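You operate a simulated robot arm through the tools that you are given. There is no shell and no other tool. Be economical: measure what you need, move in short steps, check, and stop when the job is done.

You run a simulated two-armed robot. Do the job below in one go: nothing can be reset, and whatever is moved stays where it is left.

JOB
Hold the red nozzle, unscrew its cap, brush the crust off and cap it again.
Fine: purple brush; it goes back where it lay. Set down upright: purple brush. What is to be rubbed or washed off counts as gone when no trace of it is left.

It is judged by the outcome, as a careful person would: the job done as asked, and still so three seconds after it is handed in. It fails if anything else is knocked over, pushed out of place, dropped, spilled or broken. Lids that push on must go on centred and level and be pressed home; caps that screw on are set level and turned clockwise until they are tight.

ROBOT AND FRAMES
Two 7-joint arms with two-finger parallel grippers on one trunk, on a base that drives. Base frame: it is fixed to the floor where the robot stands at the start and does not move with it; the origin is under the middle of the robot, x ahead of it, y to its left, z up. Units: mm, degrees, N and s.
The left shoulder is at the start at [60, 143, 928], the right one opposite. With the tool pointing down near the work surface each hand reaches from about 300 to 740 mm from the robot's upright axis, wherever it stands, measured 20 degrees to its own side. Places, roughly: purple brush (10x4x8 cm) [500, 0, 700]; top of the drain stand [500, 200, 700]; yellow brush [-7250, 6750, 1000]. Payload 1.57 kg a hand.
The TCP of each hand is the grasp point between the finger pads, 30 mm short of the fingertips. In the tool frame z runs along the fingers and y along their closing line. Largest opening 110 mm; finger width 24, thickness 12; the body of the gripper, 48 by 112 mm, starts 78 mm behind the TCP.
Orientation is that of the tool frame in the base frame, as a unit quaternion [w, x, y, z]. With the fingers straight down and closing along the base's y, the tool's x points along the base's -x, its y along +y and its z along -z.

CONTROLS
- The arms move only by the tool arm_command. It takes "left_increments", "right_increments" or both (then of equal length, played together; a hand with none holds still); each is a list of rows, each a list of 7 numbers: the turn, a rotation vector about the base's x, y, z in units of 4 degrees (1.0 is 4 degrees), then the shift along the base's x, y, z in units of 20 mm (1.0 is 20 mm), then the gripper command, from -1 (shut) to 1 (fully open), values between in proportion. In form: [[ax, ay, az, dx, dy, dz, hand], ...]. A call has 1 to 8 rows; each row shifts and turns the commanded pose from where the row before left it. A call with a number of a shift or a turn outside -1 to 1 is refused whole. A row lasts 0.2 s, in which the tool goes at most 50 mm and 8.6 degrees; a call with a longer step from one row to the next is refused whole, and so is a gripper value outside its range. Where a pose cannot be reached the arm comes as near as it can. A force on the tool above 50 N (or 10 N above the force at the start of the call, whichever is more), or a blocked arm, ends the call early, and 0.2 s more pass. Each finger travels about 45 mm/s and halts on what it meets, pressing with about 24 N; the grip force reading is that of the motor and also rises with nothing between the fingers. The clock runs only during rows and for 0.2 s after the last one: add rows that do not move to give the fingers time. The reply holds the time, the measured pose of the TCP, the force on the tool along the base axes, the opening and the grip force, in the units named above and with some noise, with the torque about the TCP (base axes, N m) and any sound that the robot's microphone picked up.
- Cameras (640 x 400 px; columns grow to the right, rows downward): "scene" is now at [35.1, 3.4, 1515.4]; the picture's right is [0.20, -0.98, 0.00], its down [-0.80, -0.17, -0.58] and it looks along [0.57, 0.12, -0.81] (base axes); focal length 281 px, centre (320, 200). "left" rides on the left gripper at [70, -16, -141] in its tool frame; the picture's right is [0.23, 0.97, 0.00], its down [-0.86, 0.20, -0.48] and it looks along [-0.47, 0.11, 0.88] (tool axes); focal length 222 px, centre (320, 200). "right" rides on the right gripper at [70, 16, -141] in its tool frame; the picture's right is [-0.23, 0.97, 0.00], its down [-0.86, -0.20, -0.48] and it looks along [-0.47, -0.11, 0.88] (tool axes); focal length 222 px, centre (320, 200). There is no depth. A picture from a camera that has moved, and an enlarged one, comes with that camera's place and axes in the base frame and with its lens. The place of the scene camera against the robot may be out by one fixed shift of up to 25 mm in any direction.
- capture(camera): a new picture of that camera. The clock stands still meanwhile.
- lift_body(by): slides the trunk up (or, below 0, down) by that many mm; the arms and the scene camera ride with it, the base frame stays. It gives what a move gives, with no picture.
- drive_base(legs): drives the robot by 1 to 6 legs, each [ahead, left, turn to the left] in mm, mm and degrees, along the robot's own axes; the way and the turn of a leg run together, so that a leg with both is an arc; at most 1500 mm and 180 degrees a leg. The arms and the cameras ride along, it lands a little off, and it stops where it bumps. It gives what a move gives.
- head_to(pan, tilt): turns the head with the scene camera to pan (to the left, within 86 degrees either way) and tilt (down, from -29 to 69), counted from straight ahead of the robot. It gives what a move gives.
- inspect(camera, box): a new picture of the part [left, top, right, bottom] of that camera's present view, enlarged. The clock stands still meanwhile.
- job_done(): hands the job in; it is judged then, once.

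Go step by step. Nothing tells you exact positions but the pictures and the camera data: compare them with the known pose of the tool, close in by small moves and look again before you grip or let go. The budget is 120 turns and 108 pictures, counting those below and the enlarged ones. Unless the task says otherwise, let go and move clear before handing in, and close with one line.

The tools are called after ">>>" as a command line: name --argument value ..., lists and objects as JSON in quotes. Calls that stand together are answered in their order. arm_command: Moves the arms, as the interface text tells. Its arguments: {"type":"object","properties":{"left_increments":{"type":"array","items":{"type":"array","items":{"type":"number"}}},"right_increments":{"type":"array","items":{"type":"array","items":{"type":"number"}}}},"required":[]} The other tools are called the same way: lift_body (by) slides the trunk up or down; drive_base (legs) drives the base; head_to (pan, tilt) turns the head that bears the scene camera; capture (camera) takes a picture; inspect (camera, box) takes an enlarged picture of a part of a camera's view; job_done () hands the job in.

At the start:

```text
time: 0.0
left_tcp_pos: [420.7, 314.3, 1049.8]
left_tcp_rot: [0.0, 0.0, 1.0, 0.0]
left_wrist_force: [-0.4, -0.1, 0.3]
left_moment: [0.01, -0.03, -0.03]
left_grip_width: 109.8
left_grasp_force: 0.1
right_tcp_pos: [386.1, -63.3, 1114.0]
right_tcp_rot: [0.0, 0.0, 1.0, 0.0]
right_wrist_force: [0.7, 0.7, 0.0]
right_moment: [0.0, 0.03, -0.03]
right_grip_width: 110.0
right_grasp_force: 0.0
trunk travel left (down, up): [-526.0, 64.0]
robot x, y, heading: [-0.3, -1.6, -0.1]
head pan, tilt: [11.8, 54.5]
```

scene: 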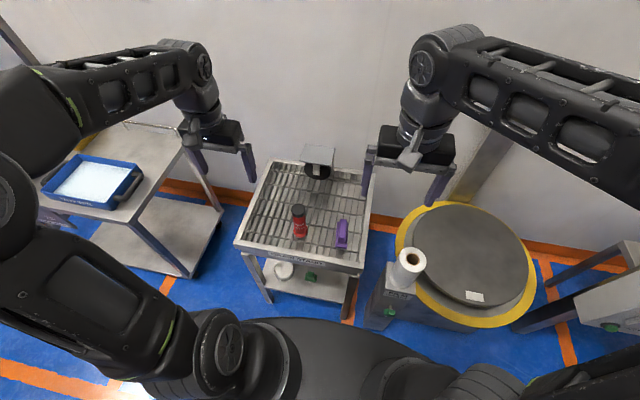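
right: 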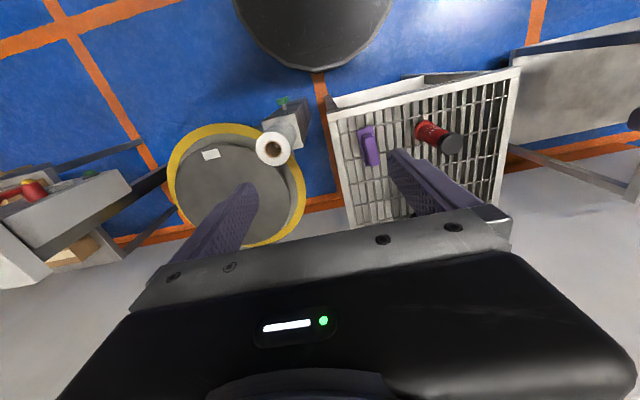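
left: 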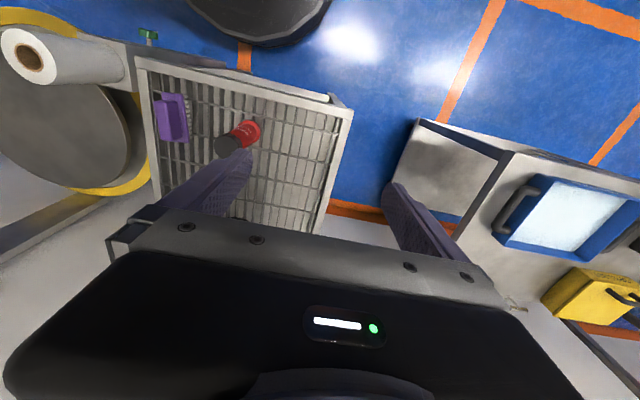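

The drain stand is ahead with the red nozzle (dark cap) and the purple brush on it. I'll look closer before moving.

>>> inspect --camera "scene" --box '[230, 140, 390, 280]'

>>> inspect --camera "right" --box '[320, 60, 540, 230]'

>>> inspect --camera "left" --box '[130, 50, 360, 220]'

```text
2.86 times, centred on (310, 210) of scene
camera zoom: at [35.1, 3.4, 1515.4], right [0.2, -0.98, 0.0], down [-0.8, -0.17, -0.58], along [0.57, 0.12, -0.81], focal length 803 px, centre (349, 171)
```

zoom: 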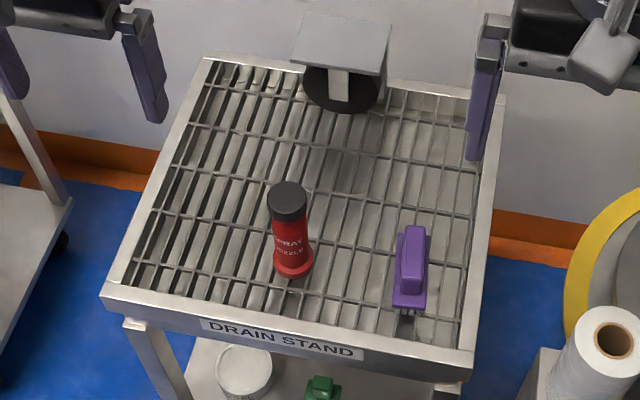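

```text
2.35 times, centred on (430, 145) of right
camera zoom: at [315.6, -48.1, 1255.7], right [0.23, 0.97, 0.0], down [0.85, -0.2, 0.48], along [0.47, -0.11, -0.88], focal length 523 px, centre (61, 329)
```

zoom: 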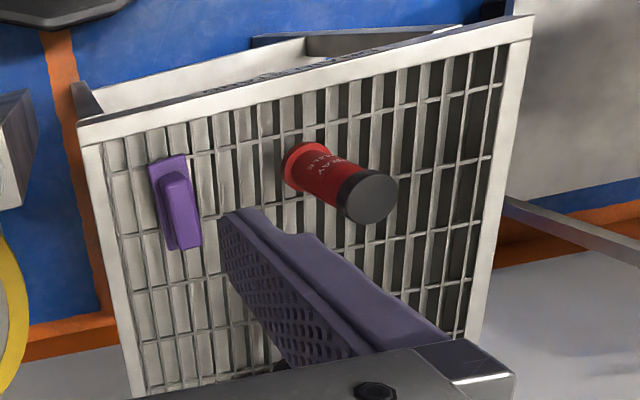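

```text
2.35 times, centred on (245, 135) of left
camera zoom: at [348.6, 296.4, 1191.7], right [-0.23, 0.97, 0.0], down [0.86, 0.2, 0.48], along [0.47, 0.11, -0.88], focal length 523 px, centre (496, 353)
```

zoom: 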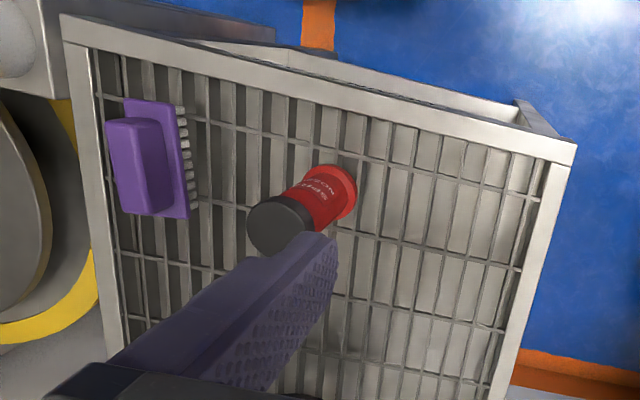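

The nozzle stands at about (482, 172), cap top near z 826. The brush is at about (481, 31), its top near z 755. I'll turn the left hand to horizontal (fingers toward -y, camera up), well away from the stand.

>>> arm_command --left_increments '[[-1, 1, 1, 0.2, 0.4, -0.3, 0.6], [-1, 1, 1, 0.2, 0.4, -0.3, 0.6], [-1, 1, 1, 0.2, 0.4, -0.3, 0.6], [-1, 1, 1, 0.2, 0.4, -0.3, 0.6], [-1, 1, 1, 0.2, 0.4, -0.3, 0.6], [-1, 1, 1, 0.2, 0.4, -0.3, 0.6], [-1, 1, 1, 0.2, 0.4, -0.3, 0.6], [-1, 1, 1, 0.2, 0.4, -0.3, 0.6]]'

```text
time: 1.8
left_tcp_pos: [399.4, 344.6, 985.5]
left_tcp_rot: [-0.15, -0.246, 0.936, -0.202]
left_wrist_force: [0.1, 0.6, 0.0]
left_moment: [-0.02, 0.01, 0.03]
left_grip_width: 87.7
left_grasp_force: 0.0
left hand out of reach, approached as far as the arm can: row 3, 4, 5, 6, 7, 8
right_tcp_pos: [384.1, -61.3, 1114.7]
right_tcp_rot: [0.0, 0.0, 1.0, -0.001]
right_wrist_force: [0.3, 0.5, -0.1]
right_moment: [0.01, 0.0, 0.01]
right_grip_width: 110.0
right_grasp_force: 0.1
trunk travel left (down, up): [-526.0, 64.0]
robot x, y, heading: [-0.8, 2.6, -0.0]
head pan, tilt: [11.8, 54.5]
```

That orientation is out of the left arm's reach. I'll shift the robot left and back a little so the nozzle is in front, then point the left hand forward and down, with the camera below.

>>> drive_base --legs '[[-60, 120, 0]]'

>>> arm_command --left_increments '[[0.175, -0.929, -0.378, -0.2, 0, 0, 0.6], [0.175, -0.929, -0.378, -0.2, 0, 0, 0.6], [0.175, -0.929, -0.378, -0.2, 0, 0, 0.6], [0.175, -0.929, -0.378, -0.2, 0, 0, 0.6], [0.175, -0.929, -0.378, -0.2, 0, 0, 0.6], [0.175, -0.929, -0.378, -0.2, 0, 0, 0.6], [0.175, -0.929, -0.378, -0.2, 0, 0, 0.6], [0.175, -0.929, -0.378, -0.2, 0, 0, 0.6]]'

```text
time: 3.1
left_tcp_pos: [339.5, 462.5, 986.9]
left_tcp_rot: [-0.149, -0.244, 0.937, -0.2]
left_wrist_force: [-0.7, 1.0, 0.7]
left_moment: [0.01, 0.0, 0.01]
left_grip_width: 88.0
left_grasp_force: 0.0
right_tcp_pos: [325.1, 58.3, 1115.4]
right_tcp_rot: [0.001, 0.002, 1.0, 0.0]
right_wrist_force: [-1.1, 0.1, 0.4]
right_moment: [-0.05, 0.02, 0.02]
right_grip_width: 110.2
right_grasp_force: 0.0
trunk travel left (down, up): [-526.0, 64.0]
robot x, y, heading: [-56.4, 117.3, -0.3]
head pan, tilt: [11.8, 54.5]
```

```text
time: 4.9
left_tcp_pos: [306.7, 462.6, 985.9]
left_tcp_rot: [0.088, -0.092, 0.973, -0.193]
left_wrist_force: [-0.6, 0.5, -0.3]
left_moment: [0.02, 0.01, 0.02]
left_grip_width: 87.9
left_grasp_force: 0.1
right_tcp_pos: [325.0, 55.2, 1114.3]
right_tcp_rot: [0.001, 0.002, 1.0, 0.0]
right_wrist_force: [0.6, -0.2, -0.3]
right_moment: [0.0, 0.02, 0.01]
right_grip_width: 110.1
right_grasp_force: 0.1
trunk travel left (down, up): [-526.0, 64.0]
robot x, y, heading: [-60.6, 121.9, -0.0]
head pan, tilt: [11.8, 54.5]
```

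>>> arm_command --left_increments '[[0.175, -0.929, -0.378, 0.0, -0.5, -0.2, 0.6], [0.175, -0.929, -0.378, 0.0, -0.5, -0.2, 0.6], [0.175, -0.929, -0.378, 0.0, -0.5, -0.2, 0.6], [0.175, -0.929, -0.378, 0.0, -0.5, -0.2, 0.6], [0.175, -0.929, -0.378, 0.0, -0.5, -0.2, 0.6], [0.175, -0.929, -0.378, 0.0, -0.5, -0.2, 0.6], [0.175, -0.929, -0.378, 0.0, -0.5, -0.2, 0.6], [0.175, -0.929, -0.378, 0.0, -0.5, -0.2, 0.6]]'

>>> arm_command --left_increments '[[0.175, -0.929, -0.378, 0.2, -0.9, -0.2, 0.6], [0.175, -0.929, -0.378, 0.2, -0.9, -0.2, 0.6], [0.175, -0.929, -0.378, 0.2, -0.9, -0.2, 0.6], [0.175, -0.929, -0.378, 0.2, -0.9, -0.2, 0.6], [0.175, -0.929, -0.378, 0.2, -0.9, -0.2, 0.6], [0.175, -0.929, -0.378, 0.2, -0.9, -0.2, 0.6], [0.175, -0.929, -0.378, 0.2, -0.9, -0.2, 0.6], [0.175, -0.929, -0.378, 0.2, -0.9, -0.2, 0.6]]'

>>> head_to --pan 0 --tilt 50

>>> capture --camera "scene"

>>> capture --camera "left"

```text
time: 6.7
left_tcp_pos: [323.7, 395.6, 958.8]
left_tcp_rot: [0.317, 0.066, 0.93, -0.172]
left_wrist_force: [0.5, -0.2, -0.5]
left_moment: [0.0, 0.0, -0.03]
left_grip_width: 88.2
left_grasp_force: 0.1
left hand out of reach, approached as far as the arm can: row 7, 8
right_tcp_pos: [326.2, 56.6, 1114.1]
right_tcp_rot: [0.001, 0.002, 1.0, 0.0]
right_wrist_force: [0.6, -0.4, 0.4]
right_moment: [-0.03, 0.0, -0.03]
right_grip_width: 110.1
right_grasp_force: 0.0
trunk travel left (down, up): [-526.0, 64.0]
robot x, y, heading: [-59.0, 121.2, -0.1]
head pan, tilt: [11.8, 54.5]
```

```text
time: 8.5
left_tcp_pos: [427.4, 300.7, 935.2]
left_tcp_rot: [0.522, 0.219, 0.813, -0.136]
left_wrist_force: [0.4, -0.3, 0.8]
left_moment: [-0.03, -0.06, 0.01]
left_grip_width: 88.0
left_grasp_force: 0.1
left hand out of reach, approached as far as the arm can: row 1, 2, 3, 4, 5, 6, 7, 8
right_tcp_pos: [325.0, 56.9, 1113.6]
right_tcp_rot: [0.001, 0.002, 1.0, 0.0]
right_wrist_force: [0.4, 0.2, -0.1]
right_moment: [-0.01, 0.0, -0.01]
right_grip_width: 109.8
right_grasp_force: 0.1
trunk travel left (down, up): [-526.0, 64.0]
robot x, y, heading: [-62.7, 120.9, -0.0]
head pan, tilt: [11.8, 54.5]
```

```text
time: 9.2
left_tcp_pos: [427.5, 300.1, 936.0]
left_tcp_rot: [0.522, 0.22, 0.812, -0.137]
left_wrist_force: [0.2, -0.1, -0.5]
left_moment: [0.01, 0.02, 0.0]
left_grip_width: 88.1
left_grasp_force: 0.0
right_tcp_pos: [325.3, 56.9, 1113.5]
right_tcp_rot: [0.001, 0.001, 1.0, 0.0]
right_wrist_force: [0.0, -0.4, -0.1]
right_moment: [0.01, -0.04, 0.03]
right_grip_width: 109.9
right_grasp_force: 0.0
trunk travel left (down, up): [-526.0, 64.0]
robot x, y, heading: [-57.4, 119.4, -0.4]
head pan, tilt: [0.0, 50.0]
```

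```text
101 pictures are left
camera scene: at [-18.5, 108.3, 1521.2], right [0.0, -1.0, 0.0], down [-0.77, 0.0, -0.64], along [0.64, 0.0, -0.77], focal length 281 px, centre (320, 200)
```

scene: 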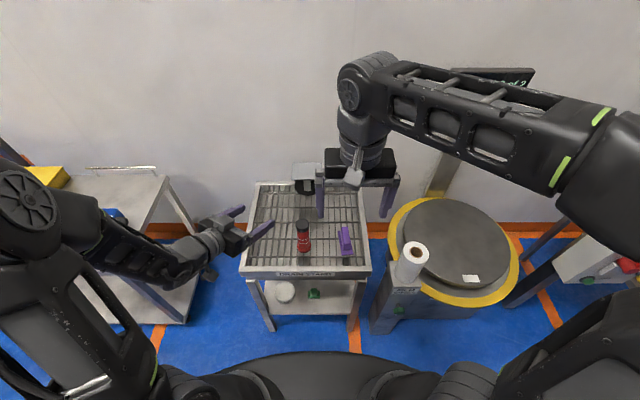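

```text
100 pictures are left
camera left: at [281.0, 364.3, 932.2], right [0.41, 0.89, -0.2], down [0.03, 0.21, 0.98], along [0.91, -0.4, 0.06], focal length 222 px, centre (320, 200)
```

left: 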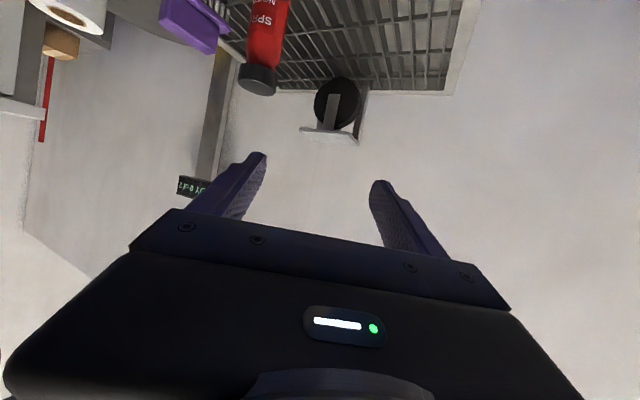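

The left hand now has the wanted orientation. I'll move it to a stand-off in front of the nozzle.

>>> arm_command --left_increments '[[0, 0, 0, -0.24, -0.47, -1, 0.6], [0, 0, 0, -0.24, -0.47, -1, 0.6], [0, 0, 0, -0.24, -0.47, -1, 0.6], [0, 0, 0, -0.24, -0.47, -1, 0.6], [0, 0, 0, -0.24, -0.47, -1, 0.6], [0, 0, 0, -0.24, -0.47, -1, 0.6], [0, 0, 0, -0.24, -0.47, -1, 0.6], [0, 0, 0, -0.24, -0.47, -1, 0.6]]'

>>> capture --camera "left"

>>> inspect --camera "scene" --box '[200, 150, 400, 290]'

```text
time: 11.0
left_tcp_pos: [431.7, 215.6, 802.5]
left_tcp_rot: [0.52, 0.218, 0.815, -0.135]
left_wrist_force: [0.2, 0.5, 0.2]
left_moment: [-0.02, 0.0, 0.04]
left_grip_width: 88.0
left_grasp_force: 0.0
left hand out of reach, approached as far as the arm can: row 1, 5, 6, 7, 8
right_tcp_pos: [324.7, 55.7, 1115.4]
right_tcp_rot: [0.0, 0.002, 1.0, 0.0]
right_wrist_force: [0.2, -0.7, 0.0]
right_moment: [0.02, 0.0, 0.01]
right_grip_width: 110.2
right_grasp_force: 0.0
trunk travel left (down, up): [-526.0, 64.0]
robot x, y, heading: [-56.3, 119.7, -0.2]
head pan, tilt: [0.0, 50.0]
```

```text
99 pictures are left
camera left: at [286.1, 279.3, 799.6], right [0.4, 0.89, -0.2], down [0.03, 0.2, 0.98], along [0.91, -0.4, 0.05], focal length 222 px, centre (320, 200)
```

left: 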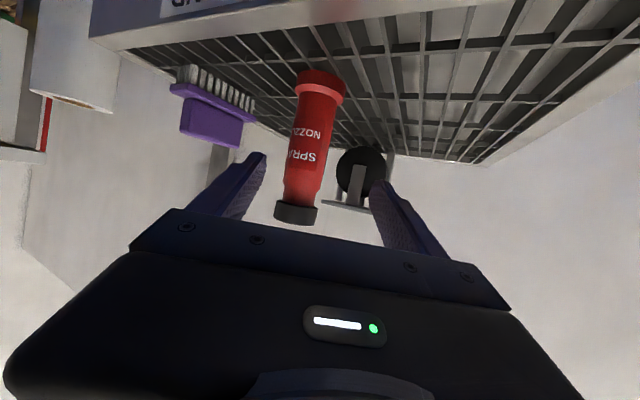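

```text
2.86 times, centred on (300, 220) of scene
camera zoom: at [-18.2, 108.0, 1521.3], right [0.0, -1.0, 0.0], down [-0.77, 0.0, -0.64], along [0.64, 0.0, -0.77], focal length 803 px, centre (377, 143)
```

zoom: 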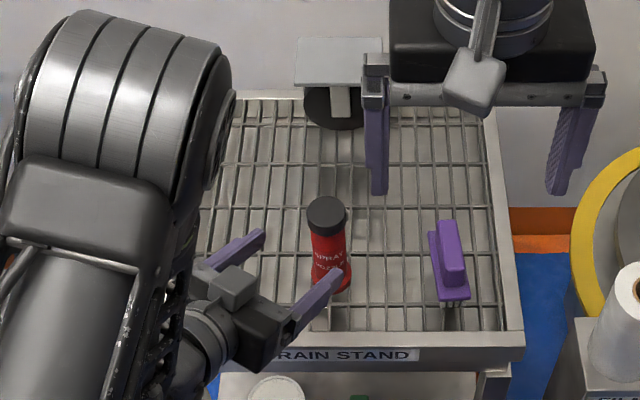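

The nozzle axis is at about (481, 171), base z 695 and cap top z 828. I'll centre the left hand sideways first, then slide forward around the body.

>>> arm_command --left_increments '[[0, 0, 0, -0.18, -0.3, -0.5, 0.6], [0, 0, 0, -0.18, -0.3, -0.5, 0.6], [0, 0, 0, 0.4, -0.23, -0.4, 0.6], [0, 0, 0, 0.4, -0.23, -0.4, 0.6], [0, 0, 0, 0, 0, 0, 0.6]]'

>>> capture --camera "left"

```text
time: 12.2
left_tcp_pos: [450.9, 192.6, 770.6]
left_tcp_rot: [0.522, 0.22, 0.812, -0.137]
left_wrist_force: [0.5, 0.3, -0.7]
left_moment: [-0.02, 0.01, -0.02]
left_grip_width: 88.1
left_grasp_force: 0.1
left hand out of reach, approached as far as the arm can: row 1, 2
right_tcp_pos: [324.6, 57.2, 1114.5]
right_tcp_rot: [0.001, 0.002, 1.0, -0.001]
right_wrist_force: [-0.3, -0.4, -0.7]
right_moment: [-0.01, -0.02, -0.03]
right_grip_width: 109.8
right_grasp_force: 0.0
trunk travel left (down, up): [-526.0, 64.0]
robot x, y, heading: [-57.9, 120.1, -0.3]
head pan, tilt: [0.0, 50.0]
```

```text
97 pictures are left
camera left: at [306.0, 256.0, 768.0], right [0.4, 0.89, -0.2], down [0.03, 0.21, 0.98], along [0.91, -0.4, 0.06], focal length 222 px, centre (320, 200)
```

left: 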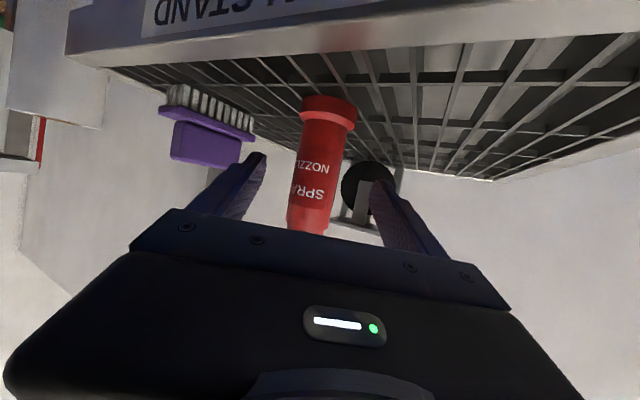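

>>> arm_command --left_increments '[[0, 0, 0, 0.5, -0.36, -0.1, 0.6], [0, 0, 0, 0.5, -0.36, -0.1, 0.6], [0, 0, 0, 0.5, -0.36, 0, 0.6], [0, 0, 0, 0, 0, 0, 0.1], [0, 0, 0, 0, 0, 0, 0.0], [0, 0, 0, 0, 0, 0, 0.0]]'

>>> capture --camera "left"

>>> inspect --camera "scene" --box '[250, 200, 350, 270]'

```text
time: 13.6
left_tcp_pos: [479.1, 171.9, 768.2]
left_tcp_rot: [0.522, 0.22, 0.813, -0.137]
left_wrist_force: [0.3, 0.3, -0.2]
left_moment: [0.01, -0.03, 0.01]
left_grip_width: 55.3
left_grasp_force: 0.0
right_tcp_pos: [325.8, 55.9, 1113.6]
right_tcp_rot: [0.002, 0.002, 1.0, 0.0]
right_wrist_force: [0.3, 0.1, 0.0]
right_moment: [0.02, 0.01, -0.02]
right_grip_width: 109.5
right_grasp_force: 0.2
trunk travel left (down, up): [-526.0, 64.0]
robot x, y, heading: [-56.8, 120.5, 0.1]
head pan, tilt: [0.0, 50.0]
```

```text
96 pictures are left
camera left: at [334.4, 235.7, 765.5], right [0.4, 0.89, -0.2], down [0.03, 0.21, 0.98], along [0.91, -0.4, 0.06], focal length 222 px, centre (320, 200)
```

left: 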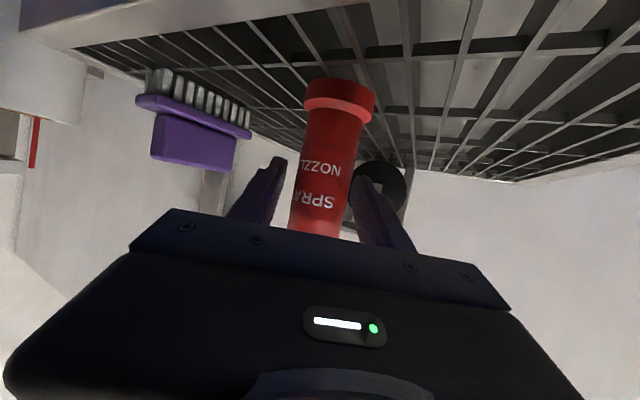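

```text
5.71 times, centred on (300, 235) of scene
camera zoom: at [-18.5, 108.2, 1521.3], right [0.0, -1.0, 0.0], down [-0.77, 0.0, -0.64], along [0.64, 0.0, -0.77], focal length 1606 px, centre (434, 0)
```

zoom: 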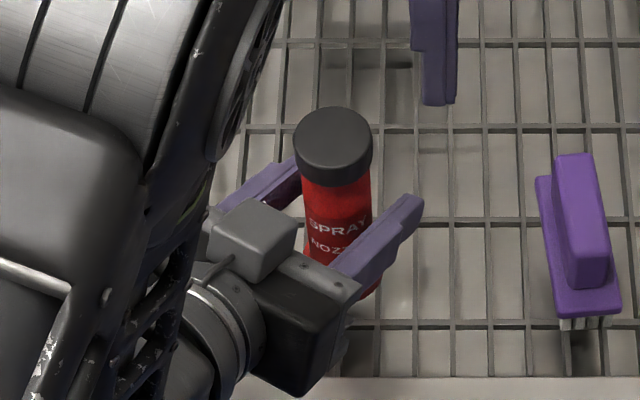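

Well centred; closing the left hand on the body.

>>> arm_command --left_increments '[[0, 0, 0, 0, 0, 0, -0.3], [0, 0, 0, 0, 0, 0, -1], [0, 0, 0, 0, 0, 0, -1], [0, 0, 0, 0, 0, 0, -1]]'

>>> inspect --camera "scene" --box '[250, 200, 350, 270]'

>>> capture --camera "right"

```text
time: 14.6
left_tcp_pos: [481.2, 172.3, 769.6]
left_tcp_rot: [0.522, 0.22, 0.813, -0.136]
left_wrist_force: [0.1, -0.9, 0.5]
left_moment: [-0.08, 0.05, 0.03]
left_grip_width: 48.7
left_grasp_force: 24.0
right_tcp_pos: [324.3, 55.7, 1113.6]
right_tcp_rot: [0.001, 0.001, 1.0, 0.0]
right_wrist_force: [0.8, -1.0, 0.5]
right_moment: [-0.05, -0.04, 0.03]
right_grip_width: 110.1
right_grasp_force: 0.0
trunk travel left (down, up): [-526.0, 64.0]
robot x, y, heading: [-58.2, 120.8, -0.0]
head pan, tilt: [0.0, 50.0]
```

```text
5.71 times, centred on (300, 235) of scene
camera zoom: at [-18.6, 108.1, 1521.3], right [0.0, -1.0, 0.0], down [-0.77, 0.0, -0.64], along [0.64, 0.0, -0.77], focal length 1606 px, centre (434, 0)
```

zoom: 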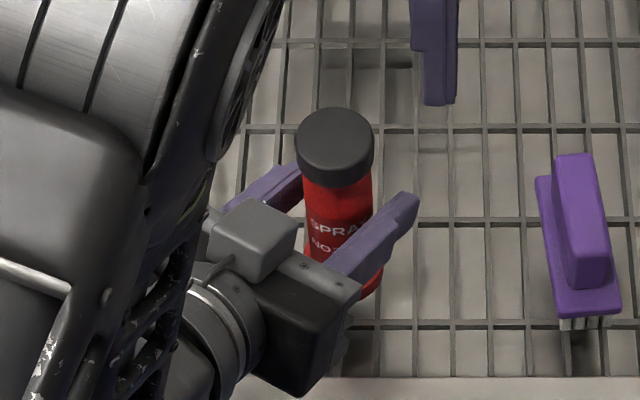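

```text
93 pictures are left
camera right: at [255.9, 70.8, 1255.7], right [0.23, 0.97, 0.0], down [0.85, -0.2, 0.48], along [0.47, -0.11, -0.88], focal length 222 px, centre (320, 200)
```

right: 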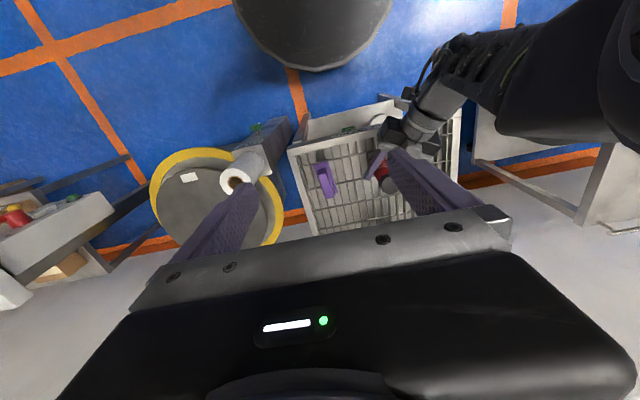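

The left hand holds the body firmly. Now I bring the right hand over the cap, winding its wrist clockwise on the way so that it can unscrew a long way in one go.

>>> arm_command --right_increments '[[0, 0, -1, 0.33, 0.24, -0.2, 1], [0, 0, -1, 0.33, 0.24, -0.2, 1], [0, 0, -1, 0.33, 0.24, -0.2, 1], [0, 0, -1, 0.33, 0.24, -0.2, 1], [0, 0, -1, 0.33, 0.24, -0.2, 1], [0, 0, -1, 0.33, 0.24, -0.2, 1], [0, 0, -1, 0.33, 0.24, -0.2, 1], [0, 0, -1, 0.33, 0.24, -0.2, 1]]'

>>> arm_command --right_increments '[[0, 0, -1, 0.33, 0.24, -0.2, 1], [0, 0, -1, 0.33, 0.24, -0.2, 1], [0, 0, -1, 0.33, 0.24, -0.2, 1], [0, 0, -1, 0.33, 0.24, -0.2, 1], [0, 0, -1, 0.33, 0.24, -0.2, 1], [0, 0, -1, 0.33, 0.24, -0.2, 1], [0, 0, -1, 0.33, 0.24, -0.2, 1], [0, 0, -1, 0.33, 0.24, -0.2, 1]]'

>>> arm_command --right_increments '[[0, 0, -1, 0.2, 0.24, -0.2, 1], [0, 0, -1, 0.2, 0.24, -0.2, 1], [0, 0, -1, 0.2, 0.24, -0.2, 1], [0, 0, -1, 0.2, 0.24, -0.2, 1], [0, 0, -1, 0.2, 0.24, -0.2, 1], [0, 0, -1, 0.2, 0.24, -0.2, 1], [0, 0, -1, 0.2, 0.24, -0.2, 1], [0, 0, -1, 0.2, 0.24, -0.2, 1]]'

```text
time: 16.4
left_tcp_pos: [481.3, 171.1, 769.5]
left_tcp_rot: [0.522, 0.22, 0.813, -0.137]
left_wrist_force: [-0.2, -1.1, -0.5]
left_moment: [-0.1, 0.0, 0.04]
left_grip_width: 48.4
left_grasp_force: 24.0
right_tcp_pos: [377.3, 94.5, 1083.1]
right_tcp_rot: [0.001, 0.279, 0.96, 0.0]
right_wrist_force: [0.4, -0.1, 0.3]
right_moment: [0.02, -0.01, 0.01]
right_grip_width: 109.8
right_grasp_force: 0.0
trunk travel left (down, up): [-526.0, 64.0]
robot x, y, heading: [-62.8, 115.9, 0.0]
head pan, tilt: [0.0, 50.0]
```

```text
time: 18.2
left_tcp_pos: [480.6, 172.4, 768.4]
left_tcp_rot: [0.522, 0.219, 0.813, -0.136]
left_wrist_force: [-0.8, -0.1, -0.6]
left_moment: [-0.07, 0.03, 0.02]
left_grip_width: 48.4
left_grasp_force: 23.6
right_tcp_pos: [431.7, 132.7, 1048.5]
right_tcp_rot: [0.001, 0.531, 0.847, -0.001]
right_wrist_force: [-0.9, -0.7, -0.1]
right_moment: [-0.02, -0.01, 0.01]
right_grip_width: 110.0
right_grasp_force: 0.2
trunk travel left (down, up): [-526.0, 64.0]
robot x, y, heading: [-64.5, 118.3, -0.3]
head pan, tilt: [0.0, 50.0]
```

```text
time: 20.0
left_tcp_pos: [480.6, 172.8, 769.5]
left_tcp_rot: [0.523, 0.219, 0.813, -0.136]
left_wrist_force: [-0.3, -0.6, 1.2]
left_moment: [0.01, -0.02, 0.05]
left_grip_width: 48.3
left_grasp_force: 24.3
right_tcp_pos: [462.9, 173.0, 1017.0]
right_tcp_rot: [0.0, 0.744, 0.668, -0.001]
right_wrist_force: [-0.1, 0.3, -0.1]
right_moment: [0.01, -0.05, 0.05]
right_grip_width: 109.8
right_grasp_force: 0.0
trunk travel left (down, up): [-526.0, 64.0]
robot x, y, heading: [-60.9, 120.5, -0.1]
head pan, tilt: [0.0, 50.0]
```

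>>> arm_command --right_increments '[[0, 0, -1, 0.12, 0, -0.3, 1], [0, 0, -1, 0.12, 0, -0.3, 1], [0, 0, -1, 0.12, 0, -0.3, 1], [0, 0, -1, 0.12, 0, -0.3, 1], [0, 0, -1, 0.12, 0, -0.3, 1], [0, 0, -1, 0.12, 0, -0.3, 1], [0, 0, -1, 0.12, 0, -0.3, 1], [0, 0, -1, 0.12, 0, -0.3, 1]]'

>>> capture --camera "right"

>>> capture --camera "scene"

```text
time: 21.8
left_tcp_pos: [480.0, 171.7, 769.8]
left_tcp_rot: [0.523, 0.22, 0.812, -0.137]
left_wrist_force: [1.0, -0.9, 5.9]
left_moment: [-0.24, 0.04, 0.04]
left_grip_width: 35.8
left_grasp_force: 24.2
right_tcp_pos: [482.3, 171.3, 971.4]
right_tcp_rot: [0.0, 0.899, 0.437, -0.001]
right_wrist_force: [-0.5, 0.7, -0.3]
right_moment: [0.0, 0.0, -0.05]
right_grip_width: 110.2
right_grasp_force: 0.0
trunk travel left (down, up): [-526.0, 64.0]
robot x, y, heading: [-57.5, 118.2, -0.1]
head pan, tilt: [0.0, 50.0]
```

```text
92 pictures are left
camera right: at [538.3, 215.3, 1112.0], right [0.62, -0.78, 0.0], down [-0.69, -0.55, 0.48], along [-0.37, -0.3, -0.88], focal length 222 px, centre (320, 200)
```

right: 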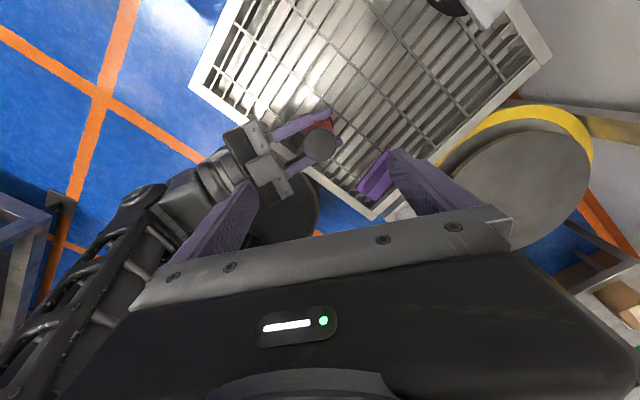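

```text
91 pictures are left
camera scene: at [-18.8, 108.1, 1521.3], right [0.0, -1.0, 0.0], down [-0.77, 0.0, -0.64], along [0.64, 0.0, -0.77], focal length 281 px, centre (320, 200)
```

scene: 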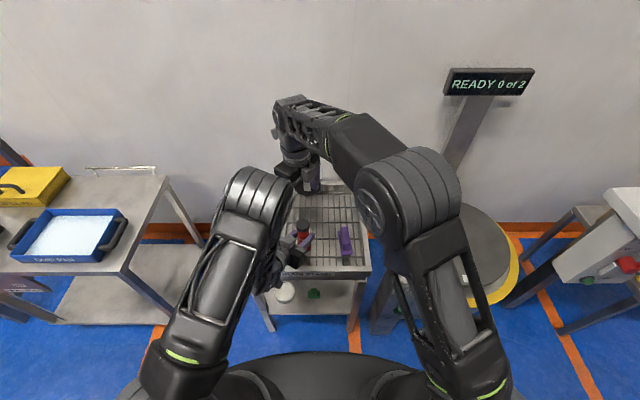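

The left grip width jumped from 48 to 36 mm, so I'm checking what happened at the nozzle.

>>> capture --camera "left"

>>> inspect --camera "scene" --box '[250, 200, 370, 280]'

>>> inspect --camera "right" --box '[230, 80, 400, 220]'

```text
90 pictures are left
camera left: at [334.4, 235.5, 765.7], right [0.41, 0.89, -0.2], down [0.03, 0.21, 0.98], along [0.91, -0.4, 0.06], focal length 222 px, centre (320, 200)
```

left: 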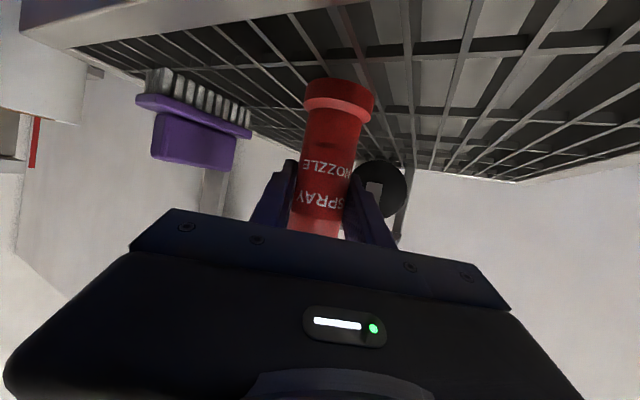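

```text
5.00 times, centred on (310, 240) of scene
camera zoom: at [-18.8, 108.1, 1521.3], right [0.0, -1.0, 0.0], down [-0.77, 0.0, -0.64], along [0.64, 0.0, -0.77], focal length 1406 px, centre (370, 0)
```

zoom: 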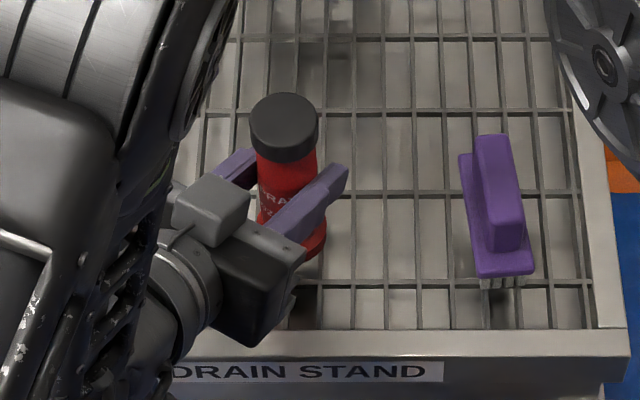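

```text
2.86 times, centred on (315, 150) of right
camera zoom: at [538.3, 215.3, 1112.0], right [0.62, -0.78, 0.0], down [-0.69, -0.55, 0.48], along [-0.37, -0.3, -0.88], focal length 635 px, centre (334, 343)
```

zoom: 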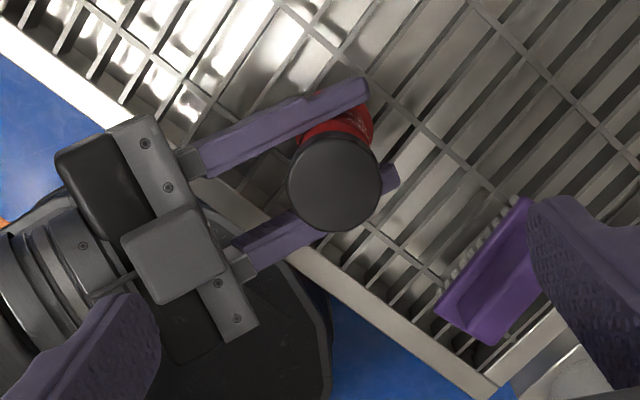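

The nozzle just turned a little in the grip and settled on its flats; it is still upright and in place, and held better. I'll lower the right hand over the cap while winding further.

>>> arm_command --right_increments '[[0, 0, -1, 0, 0, -0.64, 1], [0, 0, -1, 0, 0, -0.64, 1], [0, 0, -1, 0, 0, -0.64, 1], [0, 0, -1, 0, 0, -0.64, 1], [0, 0, -1, 0, 0, -0.64, 1], [0, 0, -1, 0, 0, -0.64, 1], [0, 0, -1, 0, 0, -0.64, 1], [0, 0, -1, 0, 0, -0.64, 1]]'

>>> capture --camera "right"

>>> inspect --camera "scene" --box '[250, 170, 390, 270]'

```text
time: 23.6
left_tcp_pos: [479.1, 177.5, 766.0]
left_tcp_rot: [0.52, 0.217, 0.815, -0.134]
left_wrist_force: [0.6, -4.0, 17.0]
left_moment: [-0.43, 0.19, 0.09]
left_grip_width: 35.6
left_grasp_force: 24.7
right_tcp_pos: [490.6, 162.1, 879.5]
right_tcp_rot: [-0.007, 0.987, 0.161, 0.011]
right_wrist_force: [-0.3, 0.8, 1.3]
right_moment: [-0.02, 0.01, -0.03]
right_grip_width: 109.9
right_grasp_force: 0.1
trunk travel left (down, up): [-526.0, 64.0]
robot x, y, heading: [-59.0, 119.4, -0.1]
head pan, tilt: [0.0, 50.0]
```

```text
87 pictures are left
camera right: at [560.1, 165.9, 1023.1], right [0.09, -1.0, -0.01], down [-0.88, -0.09, 0.46], along [-0.46, -0.03, -0.89], focal length 222 px, centre (320, 200)
```

right: 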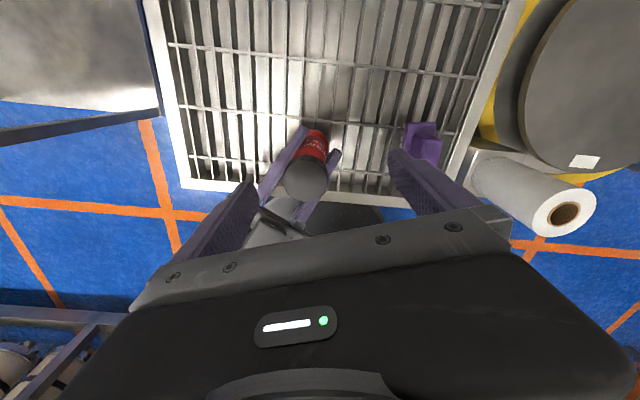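

```text
4.00 times, centred on (320, 220) of scene
camera zoom: at [-20.0, 107.7, 1521.6], right [0.0, -1.0, 0.0], down [-0.77, 0.0, -0.64], along [0.64, 0.0, -0.77], focal length 1124 px, centre (320, 120)
```

zoom: 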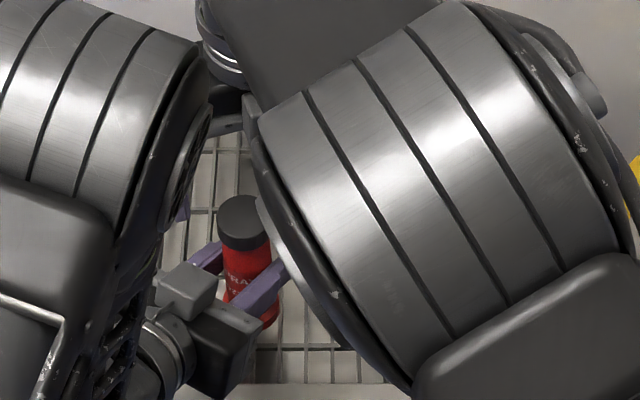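

The two elbows are touching: the left hand was pushed about 6 mm. I'll back the right arm out the way it came.

>>> arm_command --right_increments '[[0, 0, 1, 0, 0, 0.64, 1], [0, 0, 1, 0, 0, 0.64, 1], [0, 0, 1, 0, 0, 0.64, 1], [0, 0, 1, 0, 0, 0.64, 1], [0, 0, 1, 0, 0, 0.64, 1], [0, 0, 1, 0, 0, 0.64, 1], [0, 0, 1, 0, 0, 0.64, 1], [0, 0, 1, 0, 0, 0.64, 1]]'

>>> arm_command --right_increments '[[0, 0, 1, 0, -0.5, 0, 1], [0, 0, 1, 0, -0.5, 0, 1], [0, 0, 1, 0, -0.5, 0, 1], [0, 0, 1, 0, -0.5, 0, 1], [0, 0, 1, 0, -0.5, 0, 1], [0, 0, 1, 0, -0.5, 0, 1], [0, 0, 1, 0, -0.5, 0, 1], [0, 0, 1, 0, -0.5, 0, 1]]'

>>> capture --camera "scene"

```text
time: 25.4
left_tcp_pos: [481.2, 171.6, 768.7]
left_tcp_rot: [0.522, 0.219, 0.813, -0.136]
left_wrist_force: [0.0, 0.5, -0.4]
left_moment: [-0.01, 0.0, -0.04]
left_grip_width: 35.9
left_grasp_force: 23.8
right_tcp_pos: [481.7, 171.8, 969.1]
right_tcp_rot: [0.001, 0.899, 0.438, -0.001]
right_wrist_force: [-0.2, 0.2, -0.3]
right_moment: [0.0, -0.03, -0.02]
right_grip_width: 109.9
right_grasp_force: 0.1
trunk travel left (down, up): [-526.0, 64.0]
robot x, y, heading: [-58.9, 122.1, -0.4]
head pan, tilt: [0.0, 50.0]
```

```text
time: 27.2
left_tcp_pos: [479.9, 172.5, 768.9]
left_tcp_rot: [0.522, 0.22, 0.813, -0.137]
left_wrist_force: [-0.4, 0.1, -1.5]
left_moment: [-0.02, -0.02, 0.0]
left_grip_width: 35.6
left_grasp_force: 24.4
right_tcp_pos: [483.4, 89.8, 968.9]
right_tcp_rot: [0.0, 0.743, 0.67, -0.001]
right_wrist_force: [0.8, 0.1, -0.1]
right_moment: [0.04, -0.01, 0.02]
right_grip_width: 110.1
right_grasp_force: 0.1
trunk travel left (down, up): [-526.0, 64.0]
robot x, y, heading: [-62.5, 119.0, -0.1]
head pan, tilt: [0.0, 50.0]
```

```text
85 pictures are left
camera scene: at [-18.4, 108.1, 1521.3], right [0.0, -1.0, 0.0], down [-0.77, 0.0, -0.64], along [0.64, 0.0, -0.77], focal length 281 px, centre (320, 200)
```

scene: 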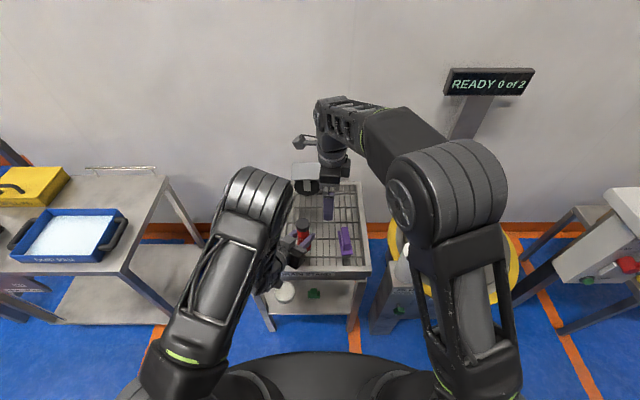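

All is back as before. To make room between the elbows I'll swing the left hand around the nozzle's axis (nozzle stays standing in place) so its arm moves outward.

>>> arm_command --left_increments '[[0, 0, -1, 0, 0, 0, -1], [0, 0, -1, 0, 0, 0, -1], [0, 0, -1, 0, 0, 0, -1], [0, 0, -1, 0, 0, 0, -1], [0, 0, -1, 0, 0, 0, -1], [0, 0, -1, 0, 0, 0, -1], [0, 0, -1, 0, 0, 0, -1], [0, 0, -1, 0, 0, 0, -1]]'

>>> capture --camera "scene"

```text
time: 29.0
left_tcp_pos: [481.6, 171.2, 767.9]
left_tcp_rot: [0.464, 0.435, 0.721, -0.275]
left_wrist_force: [0.0, 0.0, -2.3]
left_moment: [0.04, -0.01, 0.01]
left_grip_width: 35.9
left_grasp_force: 24.0
right_tcp_pos: [483.6, 91.0, 968.4]
right_tcp_rot: [0.001, 0.745, 0.667, 0.0]
right_wrist_force: [-0.1, 0.4, 0.0]
right_moment: [0.03, -0.01, 0.01]
right_grip_width: 110.2
right_grasp_force: 0.1
trunk travel left (down, up): [-526.0, 64.0]
robot x, y, heading: [-58.6, 119.4, -0.4]
head pan, tilt: [0.0, 50.0]
```

```text
84 pictures are left
camera scene: at [-18.2, 108.4, 1521.3], right [0.0, -1.0, 0.0], down [-0.77, 0.0, -0.64], along [0.64, 0.0, -0.77], focal length 281 px, centre (320, 200)
```

scene: 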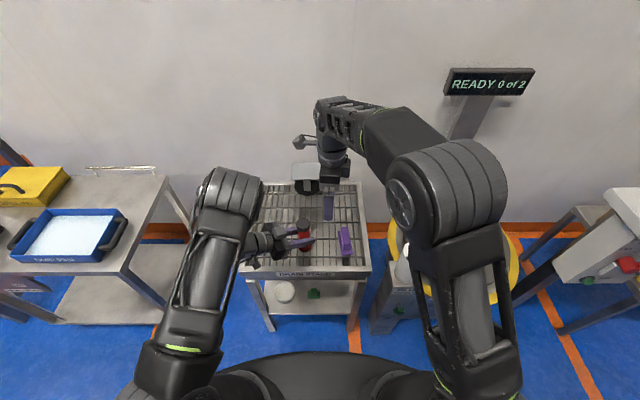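

>>> arm_command --left_increments '[[0, 0, -1, 0, 0, 0, -1], [0, 0, -1, 0, 0, 0, -1], [0, 0, -1, 0, 0, 0, -1], [0, 0, 0, 0, 0, 0, -1], [0, 0, 0, 0, 0, 0, -1], [0, 0, 0, 0, 0, 0, -1], [0, 0, 0, 0, 0, 0, -1], [0, 0, 0, 0, 0, 0, -1]]' --right_increments '[[0, 0, -1, 0, 0.5, 0, 1], [0, 0, -1, 0, 0.5, 0, 1], [0, 0, -1, 0, 0.5, 0, 1], [0, 0, -1, 0, 0.5, 0, 1], [0, 0, -1, 0, 0.5, -0.4, 1], [0, 0, -1, 0, 0.5, -0.4, 1], [0, 0, -1, 0, 0.5, -0.4, 1], [0, 0, -1, 0, 0.5, -0.4, 1]]'

>>> arm_command --right_increments '[[0, 0, -0.5, 0, 0, -0.5, 1], [0, 0, -0.5, 0, 0, -0.5, 1], [0, 0, -0.5, 0, 0, -0.5, 1], [0, 0, -0.5, 0, 0, -0.5, 1], [0, 0, -0.5, 0, 0, -0.5, 1], [0, 0, -0.5, 0, 0, -0.5, 1]]'

>>> inspect --camera "scene" --box '[200, 110, 480, 285]'

>>> capture --camera "right"

```text
time: 30.8
left_tcp_pos: [481.3, 170.8, 767.3]
left_tcp_rot: [0.433, 0.508, 0.671, -0.323]
left_wrist_force: [0.5, -0.1, -1.4]
left_moment: [0.0, -0.01, -0.02]
left_grip_width: 35.7
left_grasp_force: 24.0
right_tcp_pos: [482.9, 170.2, 938.3]
right_tcp_rot: [0.001, 0.899, 0.437, 0.0]
right_wrist_force: [-0.1, 0.1, 0.2]
right_moment: [0.0, 0.02, 0.03]
right_grip_width: 109.9
right_grasp_force: 0.0
trunk travel left (down, up): [-526.0, 64.0]
robot x, y, heading: [-62.4, 121.2, -0.0]
head pan, tilt: [0.0, 50.0]
```

```text
time: 32.2
left_tcp_pos: [481.4, 170.6, 767.0]
left_tcp_rot: [0.432, 0.509, 0.671, -0.322]
left_wrist_force: [-0.4, 0.5, -2.1]
left_moment: [-0.01, -0.01, 0.03]
left_grip_width: 36.1
left_grasp_force: 24.1
right_tcp_pos: [483.2, 169.4, 877.7]
right_tcp_rot: [0.0, 0.94, 0.341, -0.001]
right_wrist_force: [0.4, -0.6, -0.2]
right_moment: [0.0, 0.02, -0.01]
right_grip_width: 109.9
right_grasp_force: 0.3
trunk travel left (down, up): [-526.0, 64.0]
robot x, y, heading: [-63.7, 117.5, -0.1]
head pan, tilt: [0.0, 50.0]
```

```text
2.29 times, centred on (340, 198) of scene
camera zoom: at [-18.2, 108.3, 1521.3], right [0.0, -1.0, 0.0], down [-0.77, 0.0, -0.64], along [0.64, 0.0, -0.77], focal length 643 px, centre (274, 206)
```

zoom: 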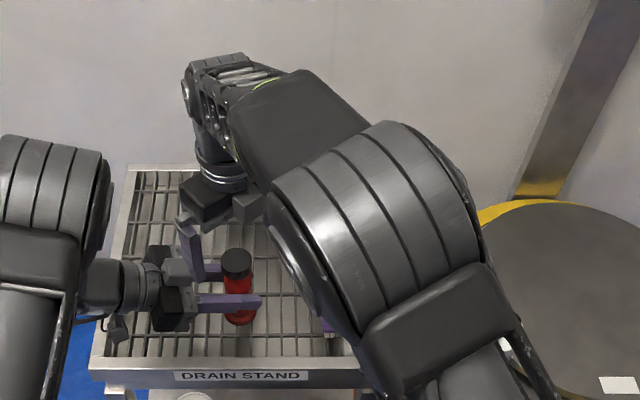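

```text
82 pictures are left
camera right: at [547.6, 199.9, 1019.9], right [0.45, -0.89, 0.0], down [-0.78, -0.39, 0.48], along [-0.43, -0.22, -0.88], focal length 222 px, centre (320, 200)
```

right: 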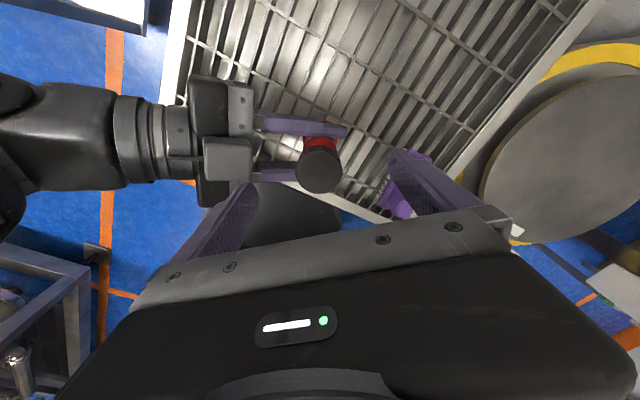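

There is ample room now. I'll narrow the right fingers and go down onto the cap.

>>> arm_command --right_increments '[[0, 0, 0, -0.05, 0, 0, 0.3], [0, 0, 0, 0, 0, 0, 0.3], [0, 0, 0, 0, 0, -0.5, 0.3], [0, 0, 0, 0, 0, -0.5, 0.3], [0, 0, 0, 0, 0, -0.5, 0.3], [0, 0, 0, 0, 0, -0.5, 0.3], [0, 0, 0, 0, 0, -0.2, 0.3]]'

>>> inspect --camera "scene" --box '[250, 200, 350, 270]'

>>> capture --camera "right"

```text
time: 33.8
left_tcp_pos: [481.0, 171.7, 765.6]
left_tcp_rot: [0.433, 0.508, 0.671, -0.322]
left_wrist_force: [-0.3, -0.1, -1.5]
left_moment: [0.01, 0.03, 0.01]
left_grip_width: 35.7
left_grasp_force: 23.1
right_tcp_pos: [481.6, 169.8, 835.4]
right_tcp_rot: [0.001, 0.94, 0.341, -0.001]
right_wrist_force: [-0.2, -0.8, -0.4]
right_moment: [-0.03, 0.02, -0.01]
right_grip_width: 71.6
right_grasp_force: 0.0
trunk travel left (down, up): [-526.0, 64.0]
robot x, y, heading: [-58.8, 117.4, -0.2]
head pan, tilt: [0.0, 50.0]
```

```text
5.71 times, centred on (300, 235) of scene
camera zoom: at [-18.3, 108.3, 1521.3], right [0.0, -1.0, 0.0], down [-0.77, 0.0, -0.64], along [0.64, 0.0, -0.77], focal length 1606 px, centre (434, 0)
```

zoom: 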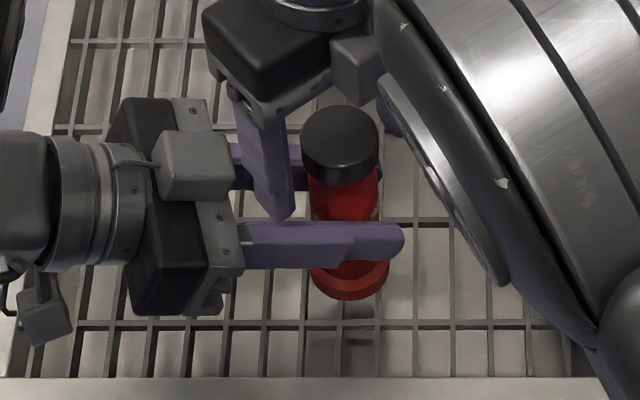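

```text
80 pictures are left
camera right: at [546.2, 201.8, 976.8], right [0.45, -0.89, 0.0], down [-0.78, -0.39, 0.48], along [-0.43, -0.22, -0.88], focal length 222 px, centre (320, 200)
```

right: 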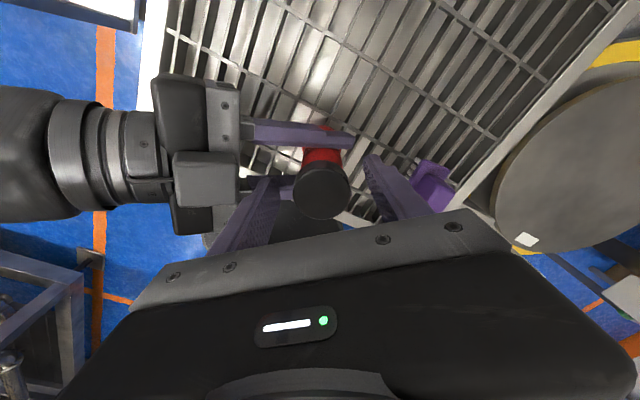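

Cap centred between the fingers; closing.

>>> arm_command --right_increments '[[0, 0, 0, 0, 0, 0, 0], [0, 0, 0, 0, 0, 0, -0.3], [0, 0, 0, 0, 0, 0, -1], [0, 0, 0, 0, 0, 0, -1], [0, 0, 0, 0, 0, 0, -1]]'

>>> arm_command --right_increments '[[0, 0, 1, 0, 0, 0, -1], [0, 0, 1, 0, 0, 0, -1], [0, 0, 1, 0, 0, 0, -1], [0, 0, 1, 0, 0, 0, -1]]'

>>> inspect --camera "scene" --box '[250, 200, 350, 270]'

```text
time: 35.0
left_tcp_pos: [480.7, 170.0, 767.7]
left_tcp_rot: [0.433, 0.508, 0.671, -0.322]
left_wrist_force: [-4.7, 4.7, 0.8]
left_moment: [-0.22, -0.23, -0.03]
left_grip_width: 35.7
left_grasp_force: 24.1
right_tcp_pos: [481.7, 169.9, 836.0]
right_tcp_rot: [0.0, 0.94, 0.34, -0.001]
right_wrist_force: [5.5, -4.2, -1.9]
right_moment: [-0.06, -0.03, 0.04]
right_grip_width: 39.2
right_grasp_force: 24.0
trunk travel left (down, up): [-526.0, 64.0]
robot x, y, heading: [-59.9, 120.4, -0.4]
head pan, tilt: [0.0, 50.0]
```

```text
time: 36.0
left_tcp_pos: [481.8, 171.3, 767.4]
left_tcp_rot: [0.433, 0.508, 0.672, -0.322]
left_wrist_force: [-2.6, 5.1, -4.3]
left_moment: [-0.33, 0.07, 0.03]
left_grip_width: 35.8
left_grasp_force: 23.8
right_tcp_pos: [481.4, 171.3, 834.2]
right_tcp_rot: [0.0, 0.883, 0.468, -0.001]
right_wrist_force: [2.4, -6.0, 8.2]
right_moment: [-0.13, -0.07, 0.0]
right_grip_width: 39.3
right_grasp_force: 24.4
trunk travel left (down, up): [-526.0, 64.0]
robot x, y, heading: [-61.3, 121.7, -0.1]
head pan, tilt: [0.0, 50.0]
```

```text
5.71 times, centred on (300, 235) of scene
camera zoom: at [-18.8, 108.1, 1521.3], right [0.0, -1.0, 0.0], down [-0.77, 0.0, -0.64], along [0.64, 0.0, -0.77], focal length 1606 px, centre (434, 0)
```

zoom: 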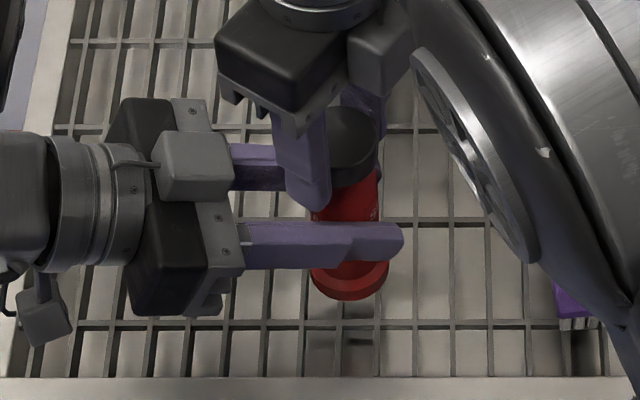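

The cap turns without slipping. Continue unscrewing, rising slightly.

>>> arm_command --right_increments '[[0, 0, 1, 0, 0, 0.01, -1], [0, 0, 1, 0, 0, 0.003, -1], [0, 0, 1, 0, 0, 0.003, -1], [0, 0, 1, 0, 0, 0.003, -1], [0, 0, 1, 0, 0, 0.003, -1], [0, 0, 1, 0, 0, 0.003, -1], [0, 0, 1, 0, 0, 0.003, -1], [0, 0, 1, 0, 0, 0.003, -1]]'

>>> arm_command --right_increments '[[0, 0, 1, 0, 0, 0.003, -1], [0, 0, 1, 0, 0, 0.003, -1], [0, 0, 1, 0, 0, 0.003, -1], [0, 0, 1, 0, 0, 0.003, -1], [0, 0, 1, 0, 0, 0.003, -1], [0, 0, 1, 0, 0, 0.003, -1], [0, 0, 1, 0, 0, 0.003, -1], [0, 0, 1, 0, 0, 0.003, -1]]'

>>> inspect --camera "scene" --box '[250, 200, 350, 270]'

```text
time: 37.8
left_tcp_pos: [480.5, 170.9, 766.6]
left_tcp_rot: [0.432, 0.509, 0.671, -0.323]
left_wrist_force: [-1.4, 4.2, -4.4]
left_moment: [-0.15, -0.14, 0.01]
left_grip_width: 35.6
left_grasp_force: 24.2
right_tcp_pos: [481.6, 170.5, 834.9]
right_tcp_rot: [0.001, 0.719, 0.695, -0.001]
right_wrist_force: [2.0, -2.6, 4.6]
right_moment: [-0.11, -0.02, 0.0]
right_grip_width: 39.3
right_grasp_force: 23.2
trunk travel left (down, up): [-526.0, 64.0]
robot x, y, heading: [-58.0, 118.6, -0.3]
head pan, tilt: [0.0, 50.0]
```

```text
time: 39.6
left_tcp_pos: [483.4, 170.1, 767.1]
left_tcp_rot: [0.433, 0.508, 0.671, -0.322]
left_wrist_force: [9.4, 3.0, -3.1]
left_moment: [-0.2, 0.4, 0.03]
left_grip_width: 35.9
left_grasp_force: 23.6
right_tcp_pos: [480.2, 170.5, 835.8]
right_tcp_rot: [0.0, 0.501, 0.865, -0.001]
right_wrist_force: [-8.8, -3.5, 0.9]
right_moment: [-0.06, 0.08, 0.02]
right_grip_width: 39.0
right_grasp_force: 24.2
trunk travel left (down, up): [-526.0, 64.0]
robot x, y, heading: [-61.5, 120.4, -0.2]
head pan, tilt: [0.0, 50.0]
```

```text
5.71 times, centred on (300, 235) of scene
camera zoom: at [-18.3, 108.3, 1521.3], right [0.0, -1.0, 0.0], down [-0.77, 0.0, -0.64], along [0.64, 0.0, -0.77], focal length 1606 px, centre (434, 0)
```

zoom: 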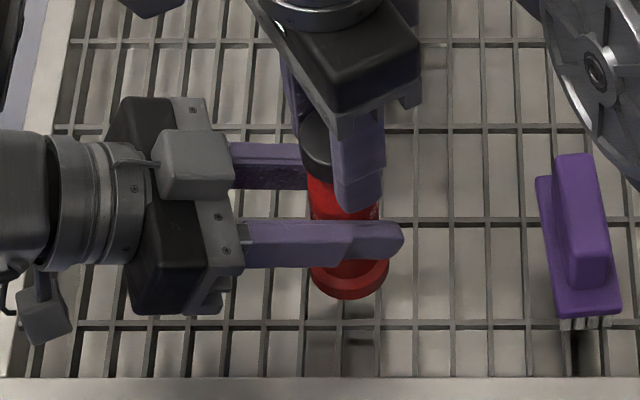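

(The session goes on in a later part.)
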